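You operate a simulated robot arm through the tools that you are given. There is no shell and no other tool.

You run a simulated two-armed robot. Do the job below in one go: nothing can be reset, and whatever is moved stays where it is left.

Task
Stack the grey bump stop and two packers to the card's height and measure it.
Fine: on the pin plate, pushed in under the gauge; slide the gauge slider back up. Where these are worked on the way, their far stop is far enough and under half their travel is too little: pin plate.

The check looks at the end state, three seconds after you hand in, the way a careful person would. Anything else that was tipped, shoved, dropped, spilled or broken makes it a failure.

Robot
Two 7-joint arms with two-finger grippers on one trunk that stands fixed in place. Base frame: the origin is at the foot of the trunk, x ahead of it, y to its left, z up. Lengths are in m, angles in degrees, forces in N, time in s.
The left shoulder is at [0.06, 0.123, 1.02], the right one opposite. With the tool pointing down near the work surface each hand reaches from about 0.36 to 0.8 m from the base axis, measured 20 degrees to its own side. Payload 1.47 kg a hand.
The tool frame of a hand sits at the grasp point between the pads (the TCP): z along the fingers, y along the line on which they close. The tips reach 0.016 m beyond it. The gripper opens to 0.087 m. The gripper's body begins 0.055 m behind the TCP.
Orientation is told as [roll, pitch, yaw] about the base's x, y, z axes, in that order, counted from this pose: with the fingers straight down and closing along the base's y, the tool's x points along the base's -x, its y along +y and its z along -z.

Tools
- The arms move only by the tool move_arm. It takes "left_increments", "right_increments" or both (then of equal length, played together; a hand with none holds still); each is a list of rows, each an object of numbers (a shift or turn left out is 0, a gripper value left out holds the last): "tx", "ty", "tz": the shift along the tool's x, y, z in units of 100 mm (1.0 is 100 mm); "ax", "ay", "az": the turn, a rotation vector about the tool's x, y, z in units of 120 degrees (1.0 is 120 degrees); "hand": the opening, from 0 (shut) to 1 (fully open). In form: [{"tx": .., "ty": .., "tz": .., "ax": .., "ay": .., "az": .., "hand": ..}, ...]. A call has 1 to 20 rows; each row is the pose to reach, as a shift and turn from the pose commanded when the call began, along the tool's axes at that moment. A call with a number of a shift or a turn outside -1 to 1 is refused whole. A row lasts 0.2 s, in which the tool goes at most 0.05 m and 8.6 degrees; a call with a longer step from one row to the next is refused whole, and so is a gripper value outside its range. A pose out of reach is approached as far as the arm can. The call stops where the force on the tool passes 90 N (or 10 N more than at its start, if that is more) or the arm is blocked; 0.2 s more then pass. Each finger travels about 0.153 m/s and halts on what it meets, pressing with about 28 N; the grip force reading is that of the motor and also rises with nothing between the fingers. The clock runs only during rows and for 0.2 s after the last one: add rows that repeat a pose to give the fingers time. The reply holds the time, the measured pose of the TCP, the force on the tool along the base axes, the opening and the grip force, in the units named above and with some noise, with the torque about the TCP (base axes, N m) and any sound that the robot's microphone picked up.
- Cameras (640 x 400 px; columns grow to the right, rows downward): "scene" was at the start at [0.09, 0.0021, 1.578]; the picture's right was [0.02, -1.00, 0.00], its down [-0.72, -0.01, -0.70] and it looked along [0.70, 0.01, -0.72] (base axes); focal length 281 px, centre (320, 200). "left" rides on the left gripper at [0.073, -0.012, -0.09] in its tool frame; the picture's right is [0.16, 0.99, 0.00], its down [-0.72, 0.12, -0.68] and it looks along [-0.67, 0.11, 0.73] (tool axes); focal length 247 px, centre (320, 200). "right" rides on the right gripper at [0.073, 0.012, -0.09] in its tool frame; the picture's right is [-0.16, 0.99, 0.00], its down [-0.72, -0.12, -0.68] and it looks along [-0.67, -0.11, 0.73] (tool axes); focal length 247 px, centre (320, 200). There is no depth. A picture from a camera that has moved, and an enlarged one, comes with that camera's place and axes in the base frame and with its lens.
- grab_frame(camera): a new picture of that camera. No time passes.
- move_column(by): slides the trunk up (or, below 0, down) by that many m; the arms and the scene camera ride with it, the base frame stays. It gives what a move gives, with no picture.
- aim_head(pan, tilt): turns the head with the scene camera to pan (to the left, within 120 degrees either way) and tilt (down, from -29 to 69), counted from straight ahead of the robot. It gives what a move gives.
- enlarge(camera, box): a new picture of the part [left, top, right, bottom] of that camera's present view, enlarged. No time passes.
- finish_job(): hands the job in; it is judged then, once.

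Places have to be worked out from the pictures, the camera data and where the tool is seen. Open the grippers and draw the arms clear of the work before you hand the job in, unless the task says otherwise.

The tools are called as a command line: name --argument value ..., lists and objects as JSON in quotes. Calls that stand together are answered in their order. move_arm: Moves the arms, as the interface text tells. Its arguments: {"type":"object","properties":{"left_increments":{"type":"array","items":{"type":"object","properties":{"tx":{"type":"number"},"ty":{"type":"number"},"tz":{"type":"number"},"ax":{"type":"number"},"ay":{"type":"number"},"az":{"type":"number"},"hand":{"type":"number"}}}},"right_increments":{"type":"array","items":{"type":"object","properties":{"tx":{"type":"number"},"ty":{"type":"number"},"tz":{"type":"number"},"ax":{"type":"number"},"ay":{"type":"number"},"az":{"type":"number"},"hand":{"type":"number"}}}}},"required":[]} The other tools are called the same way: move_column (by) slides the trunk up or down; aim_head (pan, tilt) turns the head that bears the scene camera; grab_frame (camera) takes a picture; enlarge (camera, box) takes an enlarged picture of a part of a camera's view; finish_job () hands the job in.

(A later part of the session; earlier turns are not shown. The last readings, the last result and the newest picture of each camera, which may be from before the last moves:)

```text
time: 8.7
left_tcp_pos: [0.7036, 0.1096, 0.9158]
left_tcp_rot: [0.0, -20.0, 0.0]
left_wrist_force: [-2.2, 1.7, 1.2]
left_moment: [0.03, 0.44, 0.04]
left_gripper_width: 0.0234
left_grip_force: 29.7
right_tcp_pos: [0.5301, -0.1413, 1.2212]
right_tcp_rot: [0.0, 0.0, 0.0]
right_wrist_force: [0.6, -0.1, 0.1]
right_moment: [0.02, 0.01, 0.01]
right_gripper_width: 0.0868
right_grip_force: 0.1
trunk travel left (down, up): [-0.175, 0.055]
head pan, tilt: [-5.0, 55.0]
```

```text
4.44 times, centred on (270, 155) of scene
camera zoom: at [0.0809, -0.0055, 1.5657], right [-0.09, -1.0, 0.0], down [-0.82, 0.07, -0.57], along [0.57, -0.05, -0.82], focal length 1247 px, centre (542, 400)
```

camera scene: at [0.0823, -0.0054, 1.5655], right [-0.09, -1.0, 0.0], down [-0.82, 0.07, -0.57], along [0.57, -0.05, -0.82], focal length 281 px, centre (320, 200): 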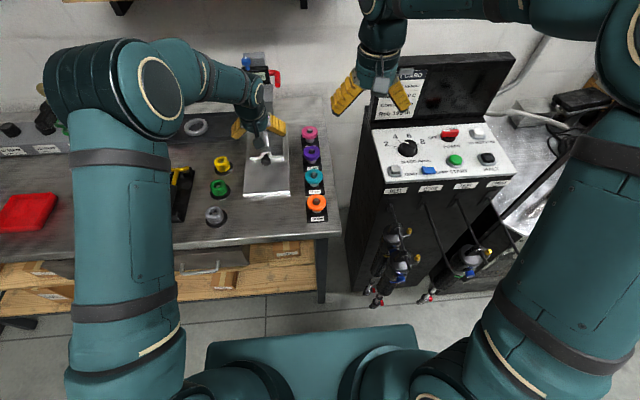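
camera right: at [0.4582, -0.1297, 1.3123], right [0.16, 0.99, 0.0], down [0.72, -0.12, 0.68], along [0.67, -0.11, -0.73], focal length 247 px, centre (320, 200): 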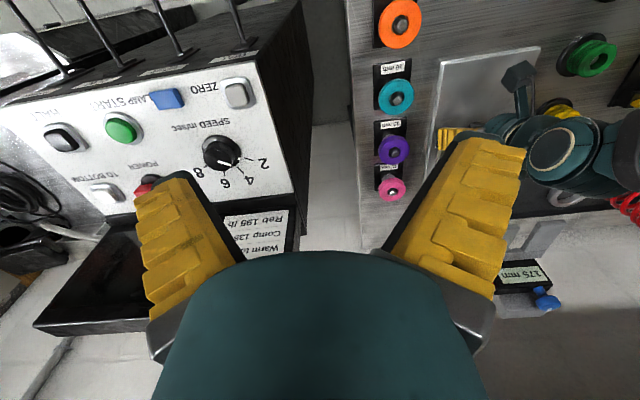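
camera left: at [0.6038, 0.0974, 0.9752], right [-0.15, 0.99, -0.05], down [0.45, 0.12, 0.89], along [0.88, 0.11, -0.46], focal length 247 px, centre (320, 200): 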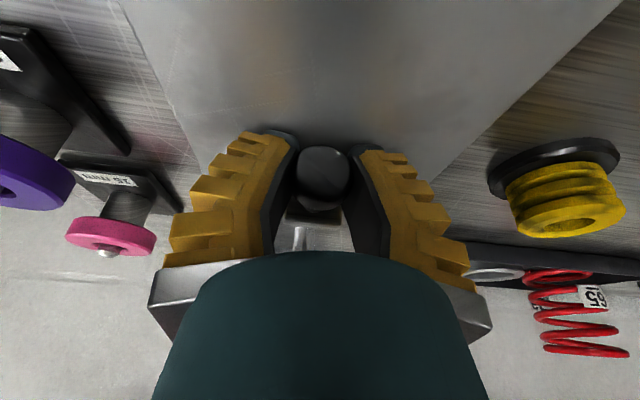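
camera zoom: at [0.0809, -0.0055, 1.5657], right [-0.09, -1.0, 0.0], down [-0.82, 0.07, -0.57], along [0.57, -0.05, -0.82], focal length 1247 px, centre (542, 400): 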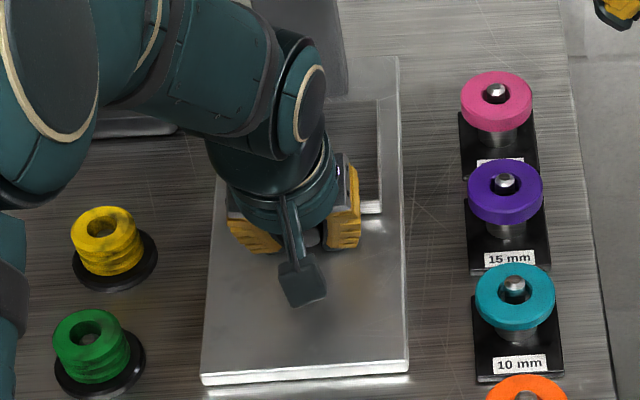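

The gripper holds the knob (width 0.023 m, 30 N). I pull the plate straight towards the robot in 20 mm rows.

move_arm --left_increments '[{"tx": 0.094, "tz": -0.0342}, {"tx": 0.188, "tz": -0.0684}, {"tx": 0.282, "tz": -0.1026}, {"tx": 0.376, "tz": -0.1368}, {"tx": 0.47, "tz": -0.171}]'

grab_frame --camera "left"

enlarge --camera "scene" --box '[220, 100, 320, 200]'

```text
time: 9.9
left_tcp_pos: [0.6529, 0.1098, 0.917]
left_tcp_rot: [-0.1, -20.0, 0.0]
left_wrist_force: [-1.9, 2.9, 5.2]
left_moment: [0.03, -0.02, -0.06]
left_gripper_width: 0.0214
left_grip_force: 29.9
right_tcp_pos: [0.5289, -0.1405, 1.2217]
right_tcp_rot: [0.0, 0.0, 0.0]
right_wrist_force: [-0.4, 0.5, -0.5]
right_moment: [-0.01, 0.0, -0.04]
right_gripper_width: 0.0871
right_grip_force: 0.1
trunk travel left (down, up): [-0.175, 0.055]
head pan, tilt: [-5.0, 55.0]
```

```text
taken
camera left: at [0.5534, 0.0974, 0.9752], right [-0.15, 0.99, -0.05], down [0.45, 0.12, 0.89], along [0.88, 0.11, -0.46], focal length 247 px, centre (320, 200)
```

left: 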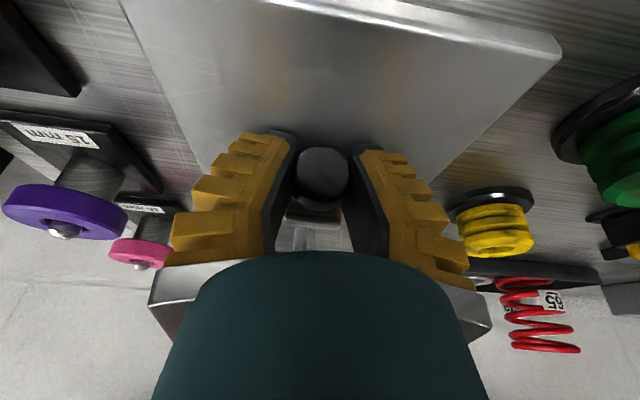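

```text
4.00 times, centred on (270, 150) of scene
camera zoom: at [0.0805, -0.0054, 1.5657], right [-0.09, -1.0, 0.0], down [-0.82, 0.07, -0.57], along [0.57, -0.05, -0.82], focal length 1122 px, centre (520, 400)
```

zoom: 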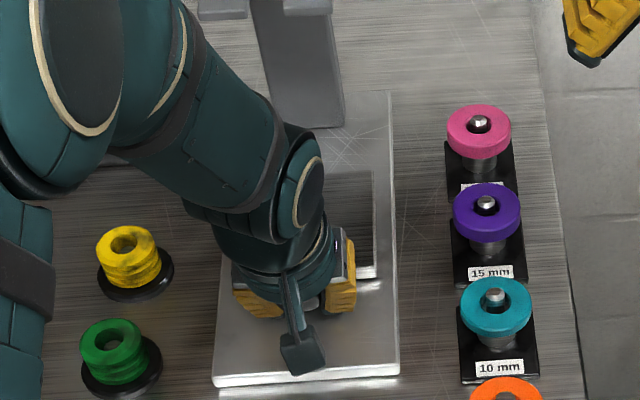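

The plate follows, but the width fell to 21 mm, so I hold the knob above its centre. I open a little, go lower by 7 mm and re-grip.

move_arm --left_increments '[{"hand": 0.5}, {"tx": 0.024, "tz": 0.066, "hand": 0.5}, {"tx": 0.024, "tz": 0.066, "hand": 0.5}, {"tx": 0.024, "tz": 0.066, "hand": 0.15}, {"tx": 0.024, "tz": 0.066, "hand": 0.15}]'

```text
time: 11.1
left_tcp_pos: [0.6531, 0.1104, 0.9125]
left_tcp_rot: [-0.1, -20.5, 0.1]
left_wrist_force: [-3.3, 3.6, 34.8]
left_moment: [0.05, -0.28, 0.03]
left_gripper_width: 0.0162
left_grip_force: 29.8
right_tcp_pos: [0.5279, -0.1409, 1.223]
right_tcp_rot: [0.0, -0.2, 0.0]
right_wrist_force: [0.3, 0.3, -0.1]
right_moment: [-0.02, -0.02, -0.03]
right_gripper_width: 0.0869
right_grip_force: 0.1
trunk travel left (down, up): [-0.175, 0.055]
head pan, tilt: [-5.0, 55.0]
```

The hand met something below (35 N up) and the width is now 16 mm. I look before doing anything more.

grab_frame --camera "left"

enlarge --camera "left" --box '[240, 120, 410, 260]'

enlarge --camera "scene" --box '[230, 130, 310, 210]'

```text
taken
camera left: at [0.5534, 0.0974, 0.9712], right [-0.15, 0.99, -0.06], down [0.44, 0.12, 0.89], along [0.89, 0.11, -0.45], focal length 247 px, centre (320, 200)
```

left: 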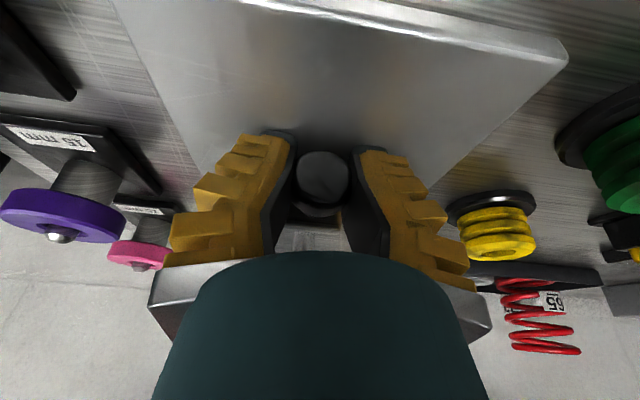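

```text
2.86 times, centred on (325, 190) of left
camera zoom: at [0.5534, 0.0974, 0.9712], right [-0.15, 0.99, -0.06], down [0.44, 0.12, 0.89], along [0.89, 0.11, -0.45], focal length 706 px, centre (306, 229)
```

zoom: 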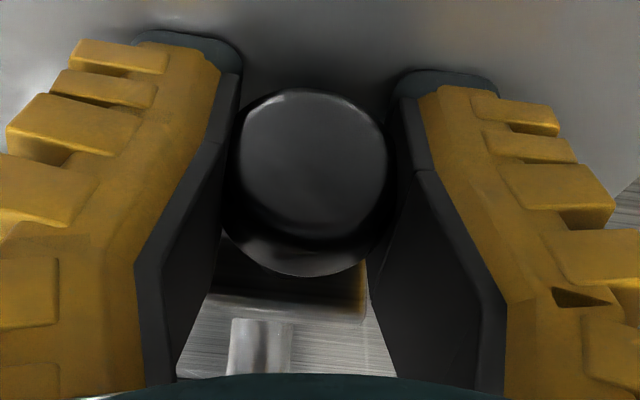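

```text
5.00 times, centred on (270, 170) of scene
camera zoom: at [0.0772, -0.0057, 1.566], right [-0.09, -1.0, 0.0], down [-0.81, 0.07, -0.58], along [0.57, -0.05, -0.82], focal length 1403 px, centre (570, 350)
```

zoom: 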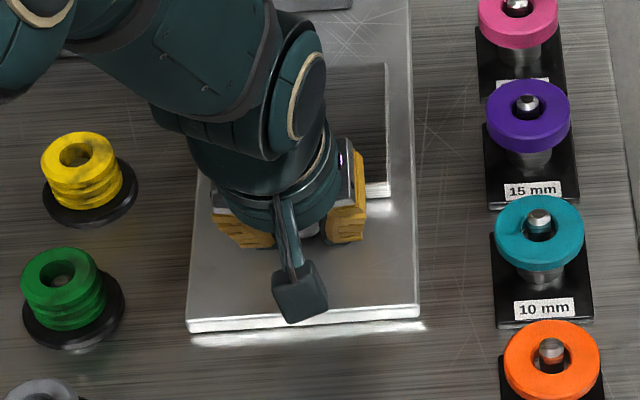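

The fingertips rest on the base plate and flex around the knob (about 25 mm across). I ease up 4 mm with the grip kept, then pull the plate on toward the robot.

move_arm --left_increments '[{"tx": -0.015, "tz": -0.042}, {"tx": -0.015, "tz": -0.042}]'

move_arm --left_increments '[{"tx": 0.094, "tz": -0.0342}, {"tx": 0.188, "tz": -0.0684}, {"tx": 0.282, "tz": -0.1026}, {"tx": 0.376, "tz": -0.1368}]'

grab_frame --camera "left"

enlarge --camera "scene" --box '[220, 110, 320, 210]'

```text
time: 11.7
left_tcp_pos: [0.6526, 0.1094, 0.9127]
left_tcp_rot: [0.1, -19.9, -0.1]
left_wrist_force: [8.2, 2.4, 13.6]
left_moment: [0.01, -0.54, 0.03]
left_gripper_width: 0.0162
left_grip_force: 29.5
right_tcp_pos: [0.531, -0.1403, 1.221]
right_tcp_rot: [0.0, 0.1, 0.0]
right_wrist_force: [0.4, -0.9, -0.1]
right_moment: [0.0, 0.01, 0.0]
right_gripper_width: 0.0869
right_grip_force: 0.1
trunk travel left (down, up): [-0.175, 0.055]
head pan, tilt: [-5.0, 55.0]
```

```text
time: 12.7
left_tcp_pos: [0.6113, 0.1104, 0.9143]
left_tcp_rot: [-0.1, -19.9, 0.0]
left_wrist_force: [2.7, -2.6, 9.8]
left_moment: [-0.08, -0.22, 0.01]
left_gripper_width: 0.0197
left_grip_force: 30.1
right_tcp_pos: [0.5313, -0.1421, 1.222]
right_tcp_rot: [0.0, 0.0, 0.0]
right_wrist_force: [0.2, 0.3, 0.0]
right_moment: [0.01, -0.03, 0.01]
right_gripper_width: 0.0868
right_grip_force: 0.1
trunk travel left (down, up): [-0.175, 0.055]
head pan, tilt: [-5.0, 55.0]
```

```text
taken
camera left: at [0.513, 0.0975, 0.9725], right [-0.15, 0.99, -0.05], down [0.45, 0.12, 0.89], along [0.88, 0.11, -0.46], focal length 247 px, centre (320, 200)
```

left: 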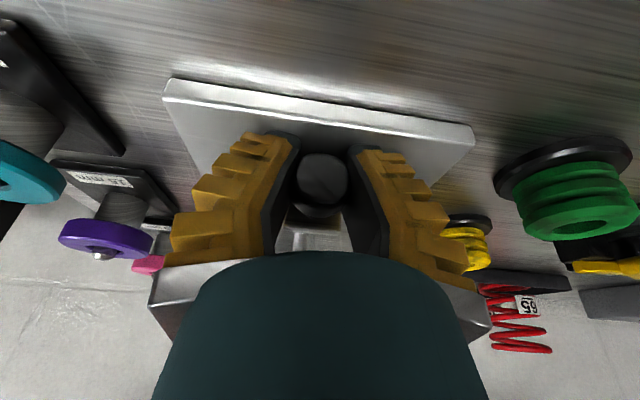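

```text
4.00 times, centred on (270, 160) of scene
camera zoom: at [0.0806, -0.006, 1.5656], right [-0.09, -1.0, 0.0], down [-0.82, 0.07, -0.57], along [0.57, -0.05, -0.82], focal length 1122 px, centre (520, 360)
```

zoom: 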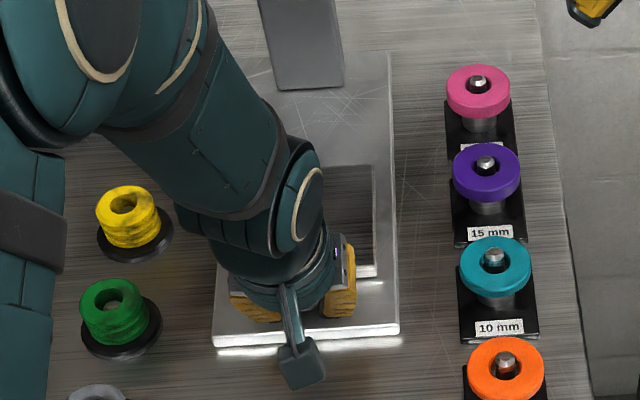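

The plate has come out about 92 mm and still follows. I pull on in 10 mm steps until the far stop is felt.

move_arm --left_increments '[{"tx": 0.094, "tz": -0.0342}, {"tx": 0.188, "tz": -0.0684}]'

grab_frame --camera "left"

enlarge --camera "scene" --box '[220, 110, 320, 210]'

```text
time: 13.3
left_tcp_pos: [0.591, 0.1091, 0.9136]
left_tcp_rot: [0.1, -19.8, 0.0]
left_wrist_force: [-1.6, 1.1, 6.4]
left_moment: [-0.01, 0.09, -0.01]
left_gripper_width: 0.02
left_grip_force: 29.8
right_tcp_pos: [0.5292, -0.1421, 1.2222]
right_tcp_rot: [0.0, 0.0, 0.0]
right_wrist_force: [-0.4, -0.1, 0.0]
right_moment: [0.0, -0.01, 0.01]
right_gripper_width: 0.0872
right_grip_force: 0.1
trunk travel left (down, up): [-0.175, 0.055]
head pan, tilt: [-5.0, 55.0]
```

```text
taken
camera left: at [0.4926, 0.0973, 0.9725], right [-0.15, 0.99, -0.05], down [0.45, 0.11, 0.89], along [0.88, 0.11, -0.46], focal length 247 px, centre (320, 200)
```

left: 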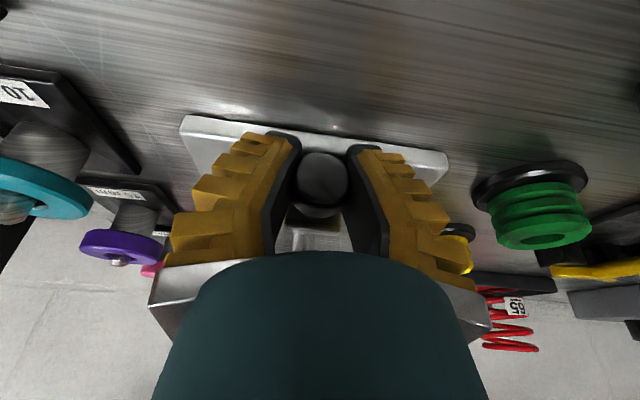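

```text
4.00 times, centred on (270, 160) of scene
camera zoom: at [0.0807, -0.0055, 1.5657], right [-0.09, -1.0, 0.0], down [-0.82, 0.07, -0.57], along [0.57, -0.05, -0.82], focal length 1122 px, centre (520, 360)
```

zoom: 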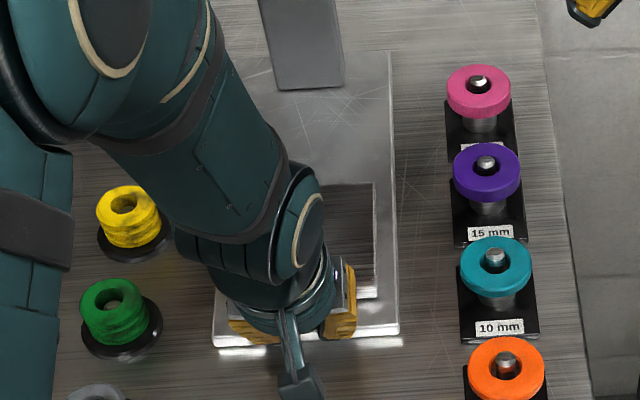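

move_arm --left_increments '[{"tx": 0.047, "tz": -0.017}, {"tx": 0.094, "tz": -0.0342}, {"tx": 0.141, "tz": -0.0513}]'

enlarge --camera "scene" --box '[220, 110, 320, 210]'

```text
time: 14.1
left_tcp_pos: [0.5775, 0.1103, 0.9124]
left_tcp_rot: [-0.1, -19.9, 0.0]
left_wrist_force: [-0.4, 0.4, -1.4]
left_moment: [-0.01, -0.34, 0.05]
left_gripper_width: 0.0202
left_grip_force: 30.3
right_tcp_pos: [0.5308, -0.141, 1.2209]
right_tcp_rot: [-0.1, 0.0, 0.0]
right_wrist_force: [0.3, 0.2, -0.8]
right_moment: [0.02, -0.03, -0.05]
right_gripper_width: 0.087
right_grip_force: 0.0
trunk travel left (down, up): [-0.175, 0.055]
head pan, tilt: [-5.0, 55.0]
```

```text
4.00 times, centred on (270, 160) of scene
camera zoom: at [0.0812, -0.0056, 1.5656], right [-0.09, -1.0, 0.0], down [-0.82, 0.07, -0.57], along [0.57, -0.05, -0.82], focal length 1122 px, centre (520, 360)
```

zoom: 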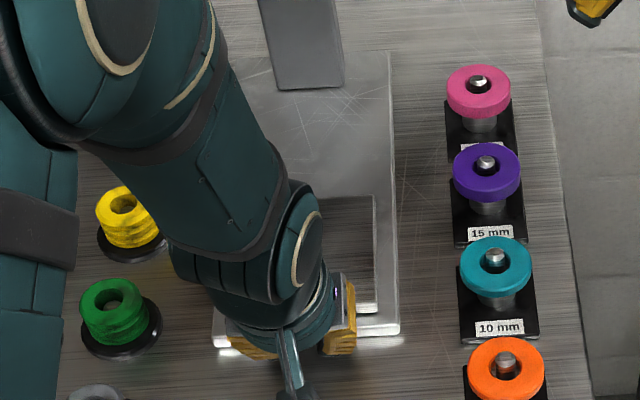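

move_arm --left_increments '[{"tx": 0.047, "tz": -0.017}, {"tx": 0.094, "tz": -0.0342}, {"tx": 0.141, "tz": -0.0513}]'

enlarge --camera "scene" --box '[220, 110, 320, 210]'

grab_frame --camera "left"

```text
time: 14.9
left_tcp_pos: [0.571, 0.1099, 0.9136]
left_tcp_rot: [-0.2, -20.5, -0.1]
left_wrist_force: [41.5, -0.6, -11.8]
left_moment: [0.09, -0.39, 0.03]
left_gripper_width: 0.0202
left_grip_force: 29.3
right_tcp_pos: [0.5359, -0.1406, 1.2198]
right_tcp_rot: [-0.1, 0.2, -0.1]
right_wrist_force: [0.5, 0.8, 0.3]
right_moment: [0.01, 0.0, 0.02]
right_gripper_width: 0.0868
right_grip_force: 0.0
trunk travel left (down, up): [-0.175, 0.055]
head pan, tilt: [-5.0, 55.0]
```

```text
4.00 times, centred on (270, 160) of scene
camera zoom: at [0.0872, -0.0055, 1.5652], right [-0.09, -1.0, 0.0], down [-0.82, 0.07, -0.57], along [0.57, -0.05, -0.82], focal length 1122 px, centre (520, 360)
```

zoom: 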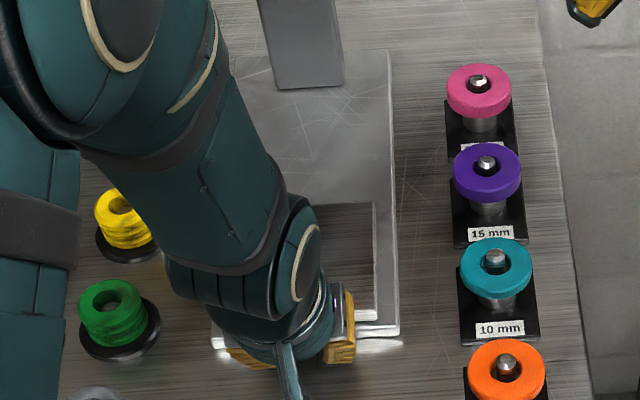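

```text
taken
camera left: at [0.4712, 0.0976, 0.9715], right [-0.15, 0.99, -0.06], down [0.44, 0.12, 0.89], along [0.89, 0.11, -0.45], focal length 247 px, centre (320, 200)
```

left: 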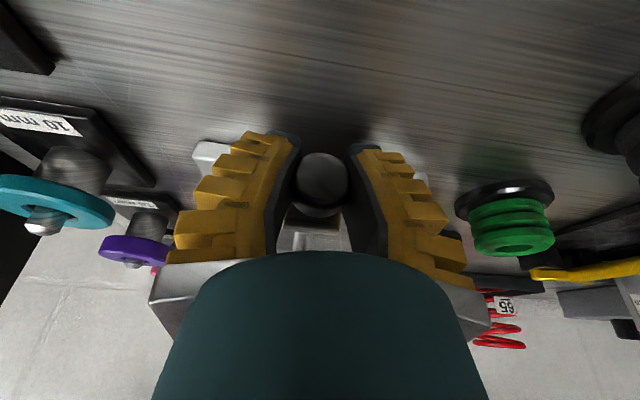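

41 N at TCP x≈0.571: the far stop is reached (travel about 0.13 m), so the pin now stands near (0.64, 0.109). I relax the pull, open, and back the left hand off up and away.

move_arm --left_increments '[{"tx": -0.07, "tz": 0.025}, {"tx": -0.07, "tz": 0.025, "hand": 0.8}, {"tx": -0.07, "tz": 0.025, "hand": 0.8}, {"tx": -0.07, "tz": -0.2, "hand": 0.8}, {"tx": -0.07, "tz": -0.5, "hand": 0.8}, {"tx": -0.07, "tz": -0.9, "hand": 0.8}]'

grab_frame --camera "left"

grab_frame --camera "scene"

```text
time: 16.3
left_tcp_pos: [0.5373, 0.1111, 1.0004]
left_tcp_rot: [0.0, -20.0, 0.0]
left_wrist_force: [-0.5, 0.5, -0.2]
left_moment: [0.01, -0.01, -0.02]
left_gripper_width: 0.073
left_grip_force: 3.0
right_tcp_pos: [0.5303, -0.1405, 1.2226]
right_tcp_rot: [0.0, -0.1, 0.1]
right_wrist_force: [-0.3, 0.7, 0.1]
right_moment: [-0.04, -0.03, 0.03]
right_gripper_width: 0.0867
right_grip_force: 0.0
trunk travel left (down, up): [-0.175, 0.055]
head pan, tilt: [-5.0, 55.0]
```

```text
taken
camera left: at [0.4371, 0.0998, 1.0597], right [-0.15, 0.99, -0.05], down [0.45, 0.12, 0.89], along [0.88, 0.11, -0.46], focal length 247 px, centre (320, 200)
```

left: 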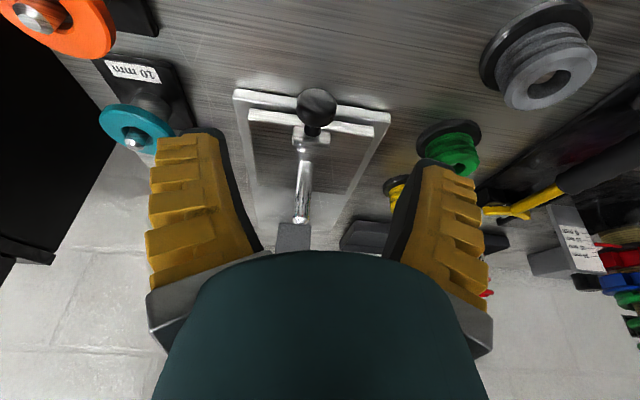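

```text
taken
camera scene: at [0.0797, -0.0055, 1.5658], right [-0.09, -1.0, 0.0], down [-0.82, 0.07, -0.57], along [0.57, -0.05, -0.82], focal length 281 px, centre (320, 200)
```

scene: 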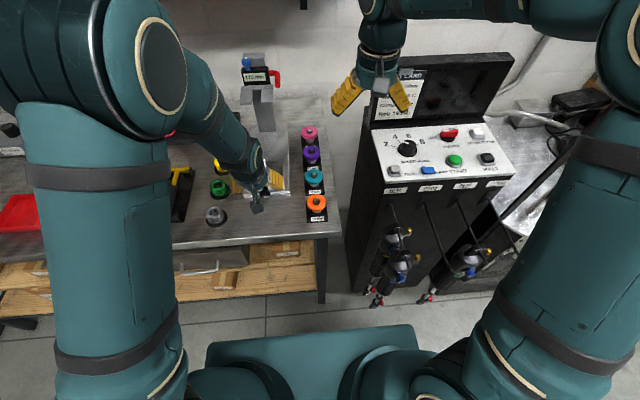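

The plate is out and the pin stands clear in front of the gauge. I zoom in on the pin and on the grey stop to measure them.

enlarge --camera "left" --box '[230, 70, 400, 250]'

enlarge --camera "left" --box '[470, 0, 610, 120]'

enlarge --camera "scene" --box '[200, 150, 310, 230]'

```text
2.22 times, centred on (315, 160) of left
camera zoom: at [0.4371, 0.0998, 1.0597], right [-0.15, 0.99, -0.05], down [0.45, 0.12, 0.89], along [0.88, 0.11, -0.46], focal length 549 px, centre (331, 289)
```

zoom: 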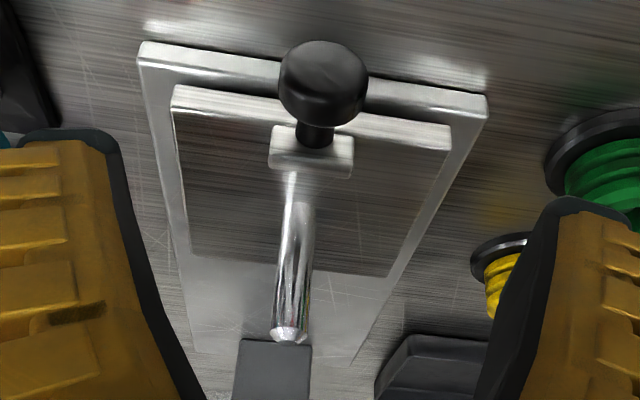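

```text
3.33 times, centred on (540, 60) of left
camera zoom: at [0.4371, 0.0998, 1.0597], right [-0.15, 0.99, -0.05], down [0.45, 0.12, 0.89], along [0.88, 0.11, -0.46], focal length 823 px, centre (-413, 667)
```

zoom: 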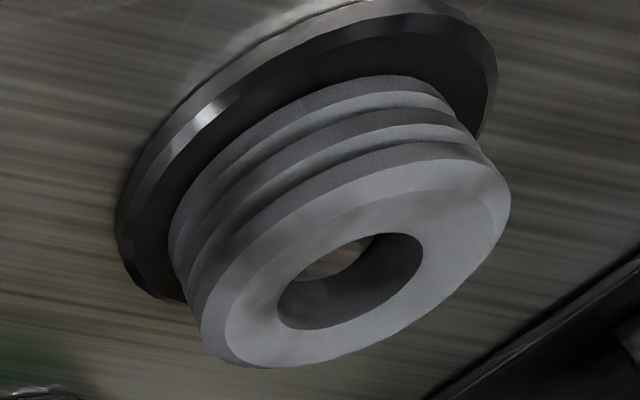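

```text
5.00 times, centred on (255, 190) of scene
camera zoom: at [0.0797, -0.0055, 1.5658], right [-0.09, -1.0, 0.0], down [-0.82, 0.07, -0.57], along [0.57, -0.05, -0.82], focal length 1403 px, centre (645, 250)
```

zoom: 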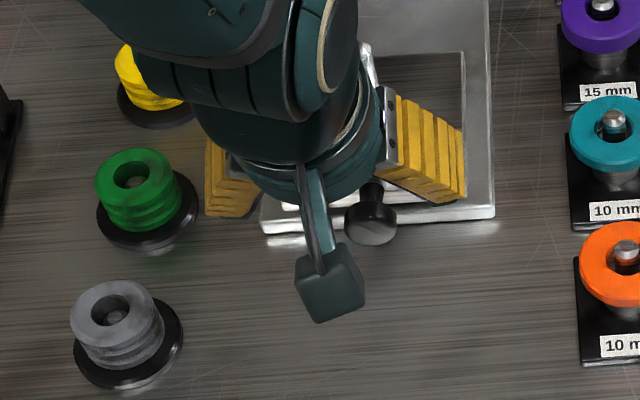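

Several views agree: pin at about (0.638, 0.109), its top near z≈0.977 and the plate top near z≈0.91; the stop's side length projects to about 30 mm, so 15+15 mm packers (purple and pink) should give 60 mm. I now straighten the left hand and take it toward the grey stop.

move_arm --left_increments '[{"tx": -0.07, "ty": 0.1, "tz": -0.2, "hand": 1.0}, {"tx": -0.14, "ty": 0.25, "tz": -0.4, "ay": 0.055, "hand": 1.0}, {"tx": -0.21, "ty": 0.4, "tz": -0.6, "ay": 0.111, "hand": 1.0}, {"tx": -0.274, "ty": 0.6, "tz": -0.752, "ay": 0.1667, "hand": 1.0}, {"tx": -0.2, "ty": 1.0, "tz": -0.78, "ay": 0.1667, "hand": 1.0}]'

grab_frame --camera "left"

grab_frame --camera "scene"

```text
time: 17.5
left_tcp_pos: [0.5285, 0.2122, 1.0801]
left_tcp_rot: [-0.2, 0.0, 0.0]
left_wrist_force: [0.1, 1.3, -0.2]
left_moment: [-0.03, -0.02, 0.02]
left_gripper_width: 0.0869
left_grip_force: 0.0
right_tcp_pos: [0.53, -0.1399, 1.2228]
right_tcp_rot: [0.0, 0.0, -0.1]
right_wrist_force: [-0.7, -0.2, 0.9]
right_moment: [-0.02, 0.0, -0.01]
right_gripper_width: 0.0868
right_grip_force: 0.2
trunk travel left (down, up): [-0.175, 0.055]
head pan, tilt: [-5.0, 55.0]
```

```text
taken
camera left: at [0.4556, 0.1993, 1.1707], right [-0.16, 0.99, 0.0], down [0.72, 0.12, 0.68], along [0.67, 0.11, -0.73], focal length 247 px, centre (320, 200)
```

left: 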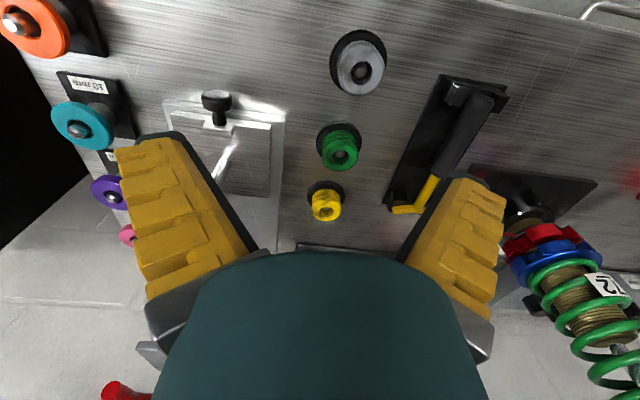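

```text
taken
camera scene: at [0.0798, -0.0043, 1.5658], right [-0.09, -1.0, 0.0], down [-0.82, 0.07, -0.57], along [0.57, -0.05, -0.82], focal length 281 px, centre (320, 200)
```

scene: 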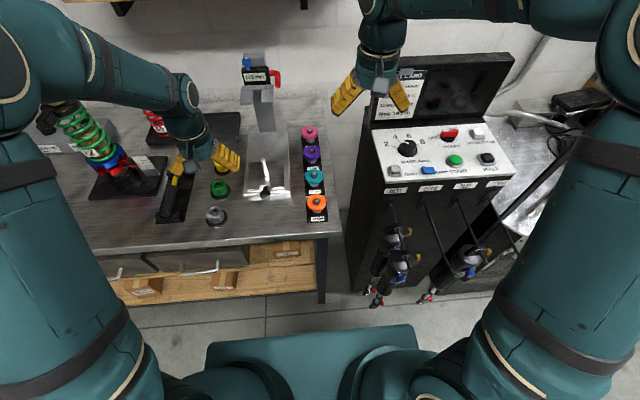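

move_arm --left_increments '[{"tx": 0.05, "ty": 0.2, "tz": 0.2}, {"tx": 0.1, "ty": 0.37, "tz": 0.5}, {"tx": 0.1, "ty": 0.37, "tz": 0.8}]'

grab_frame --camera "left"

enlarge --camera "left" --box '[240, 60, 400, 180]'

enlarge --camera "scene" --box '[240, 120, 330, 220]'

```text
time: 18.3
left_tcp_pos: [0.5194, 0.2471, 0.9985]
left_tcp_rot: [0.0, 0.0, 0.0]
left_wrist_force: [0.1, 0.5, 0.7]
left_moment: [-0.02, 0.0, 0.01]
left_gripper_width: 0.0869
left_grip_force: 0.2
right_tcp_pos: [0.5306, -0.1408, 1.221]
right_tcp_rot: [0.0, 0.0, -0.1]
right_wrist_force: [-0.3, -0.7, 0.4]
right_moment: [-0.03, 0.0, 0.0]
right_gripper_width: 0.0868
right_grip_force: 0.0
trunk travel left (down, up): [-0.175, 0.055]
head pan, tilt: [-5.0, 55.0]
```

```text
taken
camera left: at [0.4475, 0.2345, 1.09], right [-0.16, 0.99, 0.0], down [0.72, 0.12, 0.68], along [0.67, 0.11, -0.73], focal length 247 px, centre (320, 200)
```

left: 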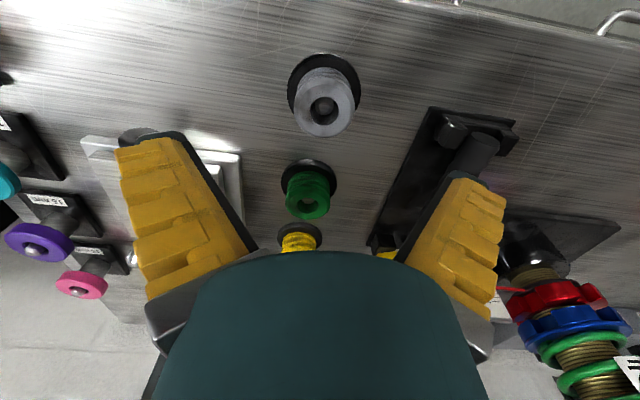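

```text
3.33 times, centred on (320, 120) of left
camera zoom: at [0.4475, 0.2345, 1.09], right [-0.16, 0.99, 0.0], down [0.72, 0.12, 0.68], along [0.67, 0.11, -0.73], focal length 823 px, centre (320, 467)
```

zoom: 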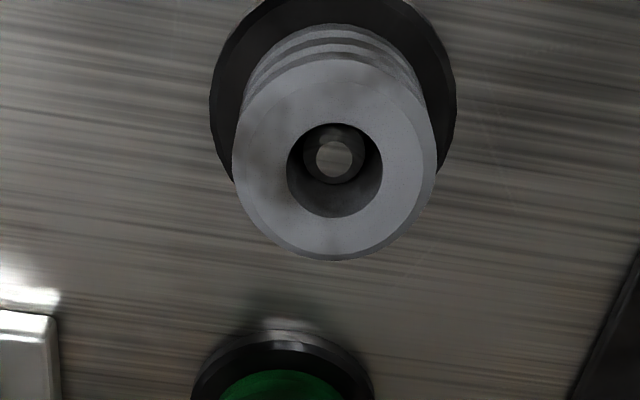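

```text
4.00 times, centred on (285, 170) of scene
camera zoom: at [0.0818, -0.0049, 1.5656], right [-0.09, -1.0, 0.0], down [-0.82, 0.07, -0.57], along [0.57, -0.05, -0.82], focal length 1122 px, centre (460, 320)
```

zoom: 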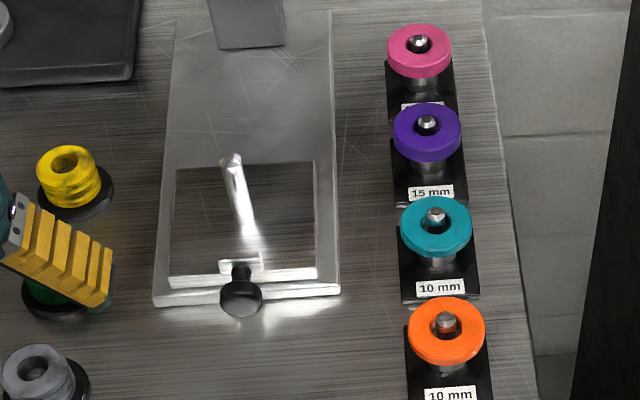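

The stop's centre is within 3 mm of the tool axis; I correct this and descend to TCP z≈0.935, checking before going around it.

move_arm --left_increments '[{"tx": 0.01, "ty": 0.028, "tz": 0.3}, {"tx": 0.01, "ty": 0.028, "tz": 0.635}]'

enlarge --camera "left" --box '[240, 90, 400, 250]'

enlarge --camera "scene" --box '[180, 150, 260, 240]'

```text
time: 18.9
left_tcp_pos: [0.5203, 0.251, 0.9379]
left_tcp_rot: [0.0, 0.0, 0.0]
left_wrist_force: [-0.5, 0.6, 0.5]
left_moment: [0.01, 0.02, 0.03]
left_gripper_width: 0.0869
left_grip_force: 0.0
right_tcp_pos: [0.5297, -0.1397, 1.2212]
right_tcp_rot: [0.1, 0.0, 0.0]
right_wrist_force: [-0.1, -0.5, 1.0]
right_moment: [-0.01, 0.01, 0.0]
right_gripper_width: 0.0869
right_grip_force: 0.1
trunk travel left (down, up): [-0.175, 0.055]
head pan, tilt: [-5.0, 55.0]
```

```text
2.50 times, centred on (320, 170) of left
camera zoom: at [0.4472, 0.2379, 1.0271], right [-0.16, 0.99, 0.0], down [0.72, 0.12, 0.68], along [0.67, 0.11, -0.73], focal length 617 px, centre (320, 275)
```

zoom: 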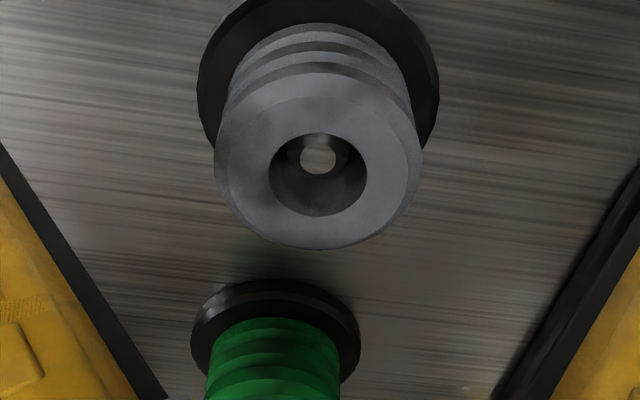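

```text
4.44 times, centred on (220, 195) of scene
camera zoom: at [0.0812, -0.0057, 1.5656], right [-0.09, -1.0, 0.0], down [-0.82, 0.07, -0.57], along [0.57, -0.05, -0.82], focal length 1247 px, centre (764, 222)
```

zoom: 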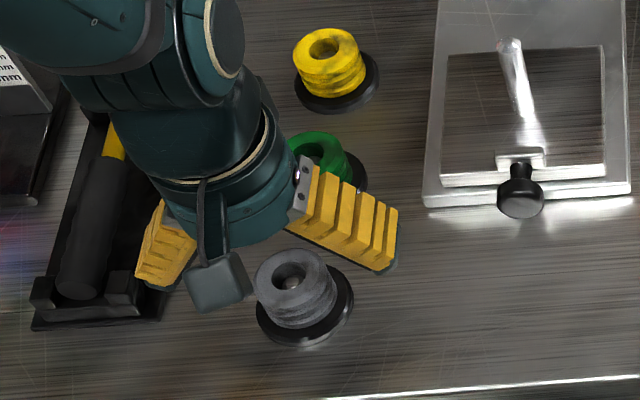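

Two-view fix: stop top at z≈0.9185, centre (0.518, 0.249). I lower to TCP z≈0.912 (tips above the dish) and close on it.

move_arm --left_increments '[{"tx": 0.02, "ty": -0.02, "tz": 0.13}, {"tx": 0.02, "ty": -0.02, "tz": 0.258}, {"tx": 0.02, "ty": -0.02, "tz": 0.258, "hand": 0.6}, {"tx": 0.02, "ty": -0.02, "tz": 0.258, "hand": 0.4}, {"tx": 0.02, "ty": -0.02, "tz": 0.258, "hand": 0.4}]'

enlarge --camera "left" --box '[220, 90, 420, 270]'

enlarge --camera "scene" --box '[180, 150, 260, 240]'

```text
time: 20.1
left_tcp_pos: [0.5183, 0.2493, 0.9114]
left_tcp_rot: [0.0, 0.0, 0.0]
left_wrist_force: [0.1, 0.3, -1.1]
left_moment: [0.0, 0.0, -0.02]
left_gripper_width: 0.0409
left_grip_force: 4.0
right_tcp_pos: [0.5305, -0.141, 1.2212]
right_tcp_rot: [0.0, 0.0, 0.0]
right_wrist_force: [0.3, -0.3, 0.3]
right_moment: [0.03, 0.0, 0.0]
right_gripper_width: 0.0871
right_grip_force: 0.0
trunk travel left (down, up): [-0.175, 0.055]
head pan, tilt: [-5.0, 55.0]
```

```text
2.22 times, centred on (320, 180) of left
camera zoom: at [0.4453, 0.2364, 1.0012], right [-0.16, 0.99, 0.0], down [0.72, 0.12, 0.68], along [0.67, 0.11, -0.73], focal length 549 px, centre (320, 244)
```

zoom: 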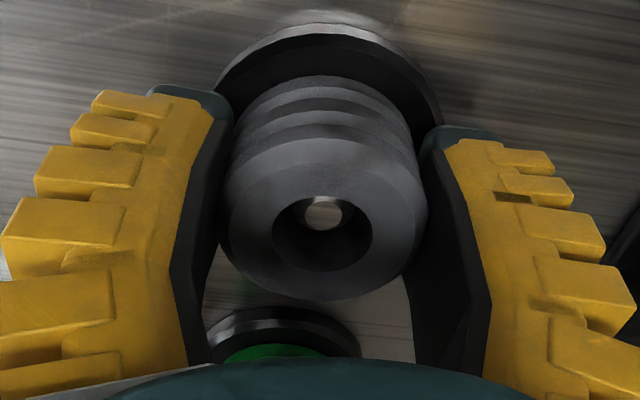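

```text
4.44 times, centred on (220, 195) of scene
camera zoom: at [0.0811, -0.0056, 1.5656], right [-0.09, -1.0, 0.0], down [-0.82, 0.07, -0.57], along [0.57, -0.05, -0.82], focal length 1247 px, centre (764, 222)
```

zoom: 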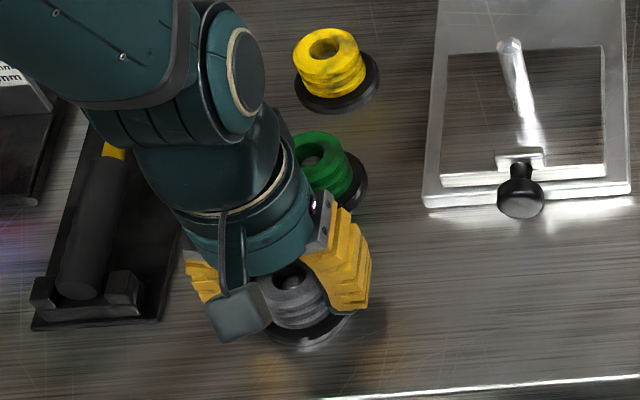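

The fingers meet the stop (width 41 mm) with only light force, so I close further and then lift straight up.

move_arm --left_increments '[{"hand": 0.2}, {"hand": 0.2}, {"hand": 0.2}]'

move_arm --left_increments '[{"tz": -0.1}, {"tz": -0.3}, {"tz": -0.6}, {"tz": -1.0}]'

grab_frame --camera "left"

enlarge --camera "scene" --box '[160, 120, 300, 240]'

```text
time: 20.9
left_tcp_pos: [0.5179, 0.2493, 0.9118]
left_tcp_rot: [-0.1, -0.1, 0.1]
left_wrist_force: [2.5, 0.1, 5.8]
left_moment: [0.01, -0.21, -0.01]
left_gripper_width: 0.034
left_grip_force: 27.9
right_tcp_pos: [0.5313, -0.1414, 1.2229]
right_tcp_rot: [0.0, 0.0, 0.0]
right_wrist_force: [-0.5, 0.4, -0.1]
right_moment: [0.0, 0.04, 0.01]
right_gripper_width: 0.087
right_grip_force: 0.1
trunk travel left (down, up): [-0.175, 0.055]
head pan, tilt: [-5.0, 55.0]
```

```text
time: 21.9
left_tcp_pos: [0.5154, 0.2487, 1.0122]
left_tcp_rot: [0.0, 0.0, -0.1]
left_wrist_force: [-0.2, 0.7, 0.2]
left_moment: [-0.02, -0.03, -0.01]
left_gripper_width: 0.033
left_grip_force: 27.8
right_tcp_pos: [0.5297, -0.141, 1.2224]
right_tcp_rot: [0.0, -0.1, 0.0]
right_wrist_force: [-0.1, 0.5, 0.5]
right_moment: [0.04, -0.02, 0.02]
right_gripper_width: 0.087
right_grip_force: 0.0
trunk travel left (down, up): [-0.175, 0.055]
head pan, tilt: [-5.0, 55.0]
```

```text
taken
camera left: at [0.4431, 0.2355, 1.1015], right [-0.16, 0.99, 0.0], down [0.72, 0.12, 0.68], along [0.67, 0.11, -0.73], focal length 247 px, centre (320, 200)
```

left: 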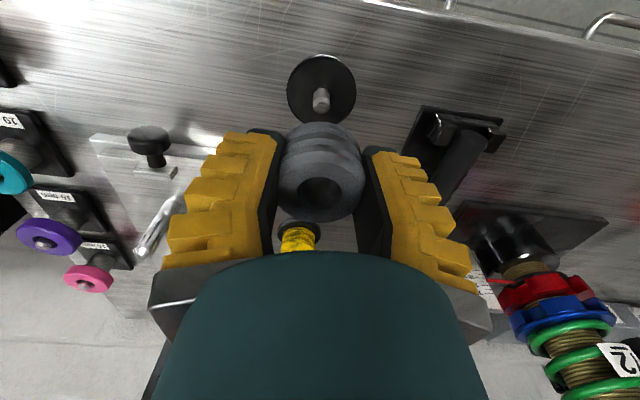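

```text
3.33 times, centred on (230, 180) of scene
camera zoom: at [0.0801, -0.0057, 1.5658], right [-0.09, -1.0, 0.0], down [-0.82, 0.07, -0.57], along [0.57, -0.05, -0.82], focal length 935 px, centre (620, 267)
```

zoom: 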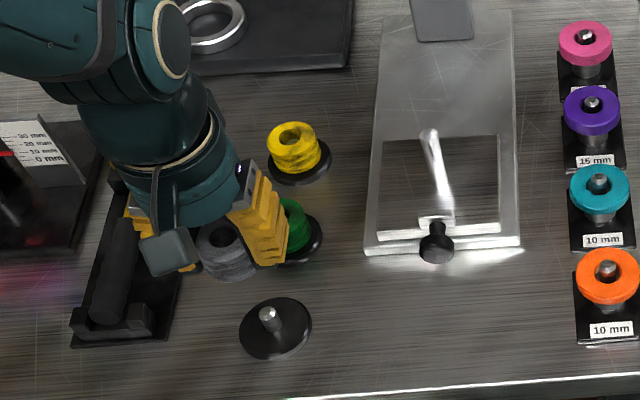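

enlarge --camera "left" --box '[240, 40, 400, 240]'

enlarge --camera "right" --box '[440, 0, 640, 200]'

```text
2.00 times, centred on (320, 140) of left
camera zoom: at [0.4431, 0.2355, 1.1015], right [-0.16, 0.99, 0.0], down [0.72, 0.12, 0.68], along [0.67, 0.11, -0.73], focal length 494 px, centre (320, 320)
```

zoom: 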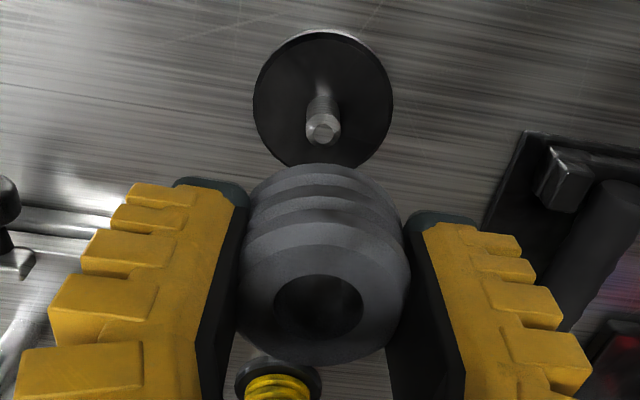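

```text
2.00 times, centred on (540, 100) of right
camera zoom: at [0.4577, -0.1299, 1.3125], right [0.16, 0.99, 0.0], down [0.72, -0.12, 0.68], along [0.67, -0.11, -0.73], focal length 494 px, centre (-120, 400)
```

zoom: 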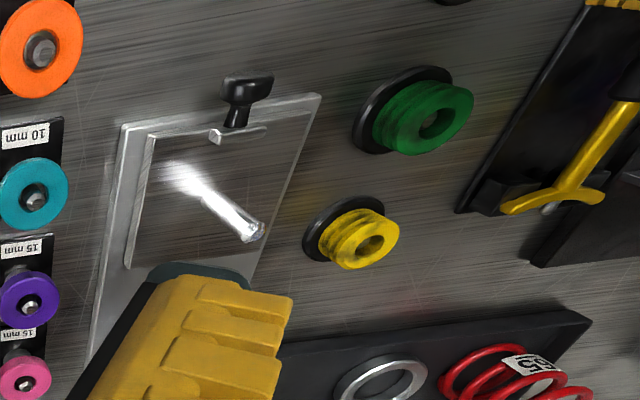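

The stop is in hand. I carry it at a safe height to above the pin and check alignment there.

move_arm --left_increments '[{"tz": -0.4}, {"tx": -0.3, "ty": -0.25, "tz": -0.68}, {"tx": -0.6, "ty": -0.55, "tz": -0.68}, {"tx": -0.9, "ty": -0.8, "tz": -0.68}, {"tx": -1.0, "ty": -1.0, "tz": -0.68}]'

move_arm --left_increments '[{"tx": -0.1, "ty": -0.2}, {"tx": -0.22, "ty": -0.4}]'

grab_frame --camera "left"

enlarge --camera "left" --box '[240, 20, 400, 240]'

enlarge --camera "scene" --box '[210, 90, 330, 210]'

```text
time: 23.1
left_tcp_pos: [0.617, 0.1468, 1.0803]
left_tcp_rot: [0.0, 0.1, 0.0]
left_wrist_force: [-0.1, -0.6, 1.0]
left_moment: [0.04, -0.01, 0.0]
left_gripper_width: 0.0327
left_grip_force: 28.1
right_tcp_pos: [0.5301, -0.1422, 1.2223]
right_tcp_rot: [0.0, 0.0, 0.0]
right_wrist_force: [-0.4, -0.1, -0.7]
right_moment: [-0.02, 0.0, 0.04]
right_gripper_width: 0.0868
right_grip_force: 0.1
trunk travel left (down, up): [-0.175, 0.055]
head pan, tilt: [-5.0, 55.0]
```

```text
time: 23.7
left_tcp_pos: [0.6413, 0.1088, 1.0793]
left_tcp_rot: [0.1, 0.0, 0.0]
left_wrist_force: [0.3, 0.7, -0.2]
left_moment: [0.01, 0.01, -0.03]
left_gripper_width: 0.0322
left_grip_force: 28.4
right_tcp_pos: [0.5304, -0.141, 1.2213]
right_tcp_rot: [0.0, 0.0, 0.0]
right_wrist_force: [0.5, 0.0, -0.3]
right_moment: [0.0, 0.01, -0.01]
right_gripper_width: 0.087
right_grip_force: 0.1
trunk travel left (down, up): [-0.175, 0.055]
head pan, tilt: [-5.0, 55.0]
```

```text
taken
camera left: at [0.5676, 0.0963, 1.169], right [-0.16, 0.99, 0.0], down [0.72, 0.12, 0.68], along [0.67, 0.11, -0.73], focal length 247 px, centre (320, 200)
```

left: 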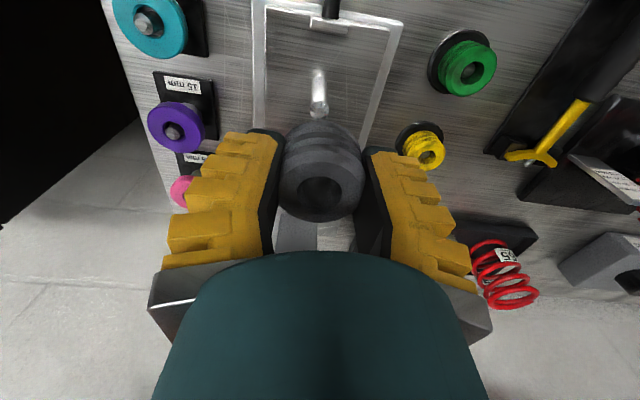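

```text
1.82 times, centred on (320, 130) of left
camera zoom: at [0.5676, 0.0963, 1.169], right [-0.16, 0.99, 0.0], down [0.72, 0.12, 0.68], along [0.67, 0.11, -0.73], focal length 449 px, centre (320, 327)
```

zoom: 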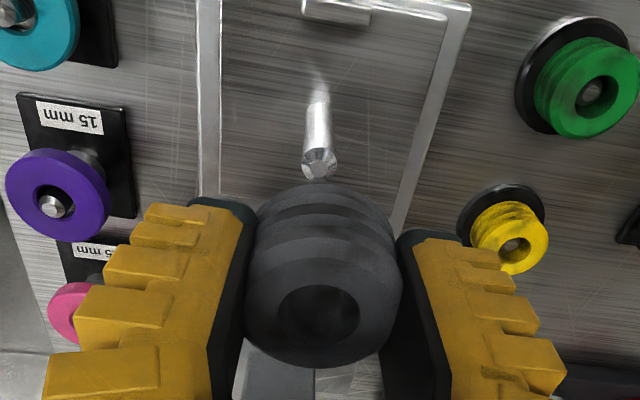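

```text
3.33 times, centred on (270, 150) of scene
camera zoom: at [0.0815, -0.0056, 1.5656], right [-0.09, -1.0, 0.0], down [-0.82, 0.07, -0.57], along [0.57, -0.05, -0.82], focal length 935 px, centre (487, 367)
```

zoom: 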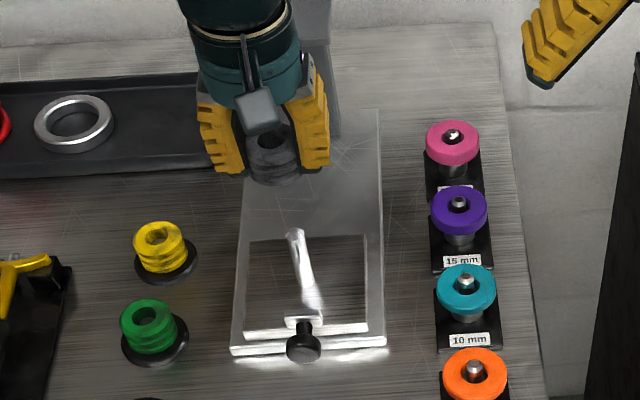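

The pin top seems to be at x≈0.651 while its foot seems at x≈0.641; I check the plate and pin once more before lowering anything.

enlarge --camera "scene" --box '[235, 155, 295, 205]'

enlarge --camera "left" --box '[240, 0, 410, 130]'

enlarge --camera "right" --box '[420, 20, 560, 130]'

```text
8.00 times, centred on (265, 180) of scene
camera zoom: at [0.0815, -0.0056, 1.5656], right [-0.09, -1.0, 0.0], down [-0.82, 0.07, -0.57], along [0.57, -0.05, -0.82], focal length 2245 px, centre (760, 360)
```

zoom: 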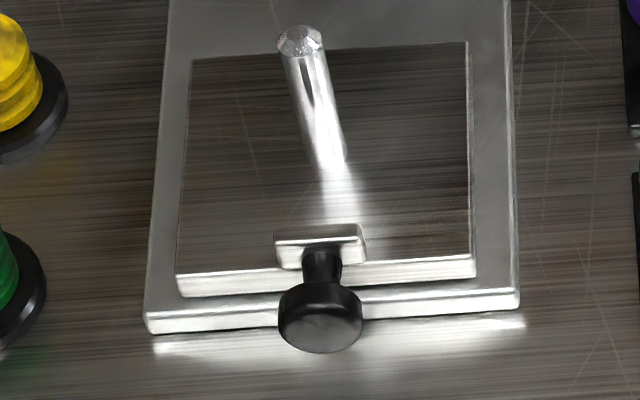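

```text
3.08 times, centred on (325, 65) of left
camera zoom: at [0.5676, 0.0963, 1.169], right [-0.16, 0.99, 0.0], down [0.72, 0.12, 0.68], along [0.67, 0.11, -0.73], focal length 760 px, centre (305, 615)
```

zoom: 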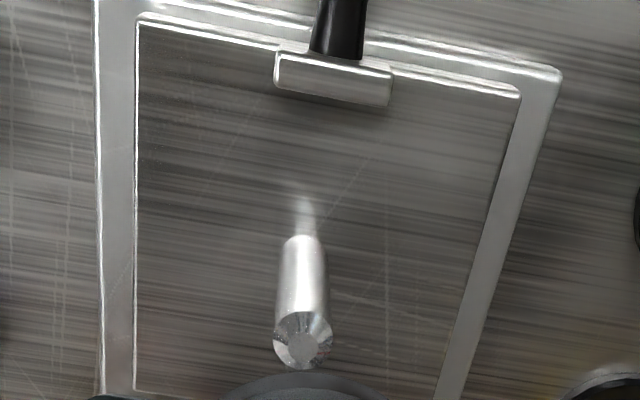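

```text
3.64 times, centred on (490, 75) of right
camera zoom: at [0.4588, -0.1297, 1.312], right [0.16, 0.99, 0.0], down [0.72, -0.12, 0.68], along [0.67, -0.11, -0.73], focal length 898 px, centre (-298, 654)
```

zoom: 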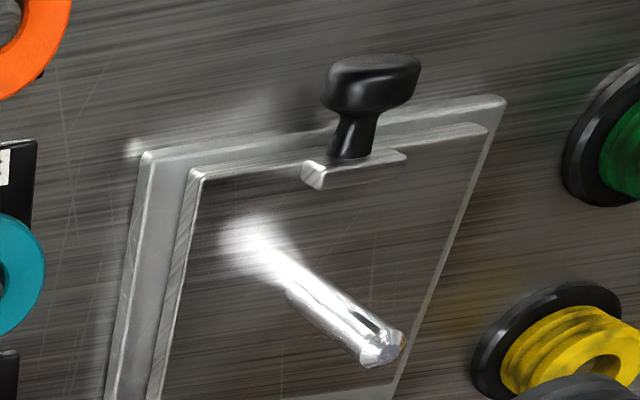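

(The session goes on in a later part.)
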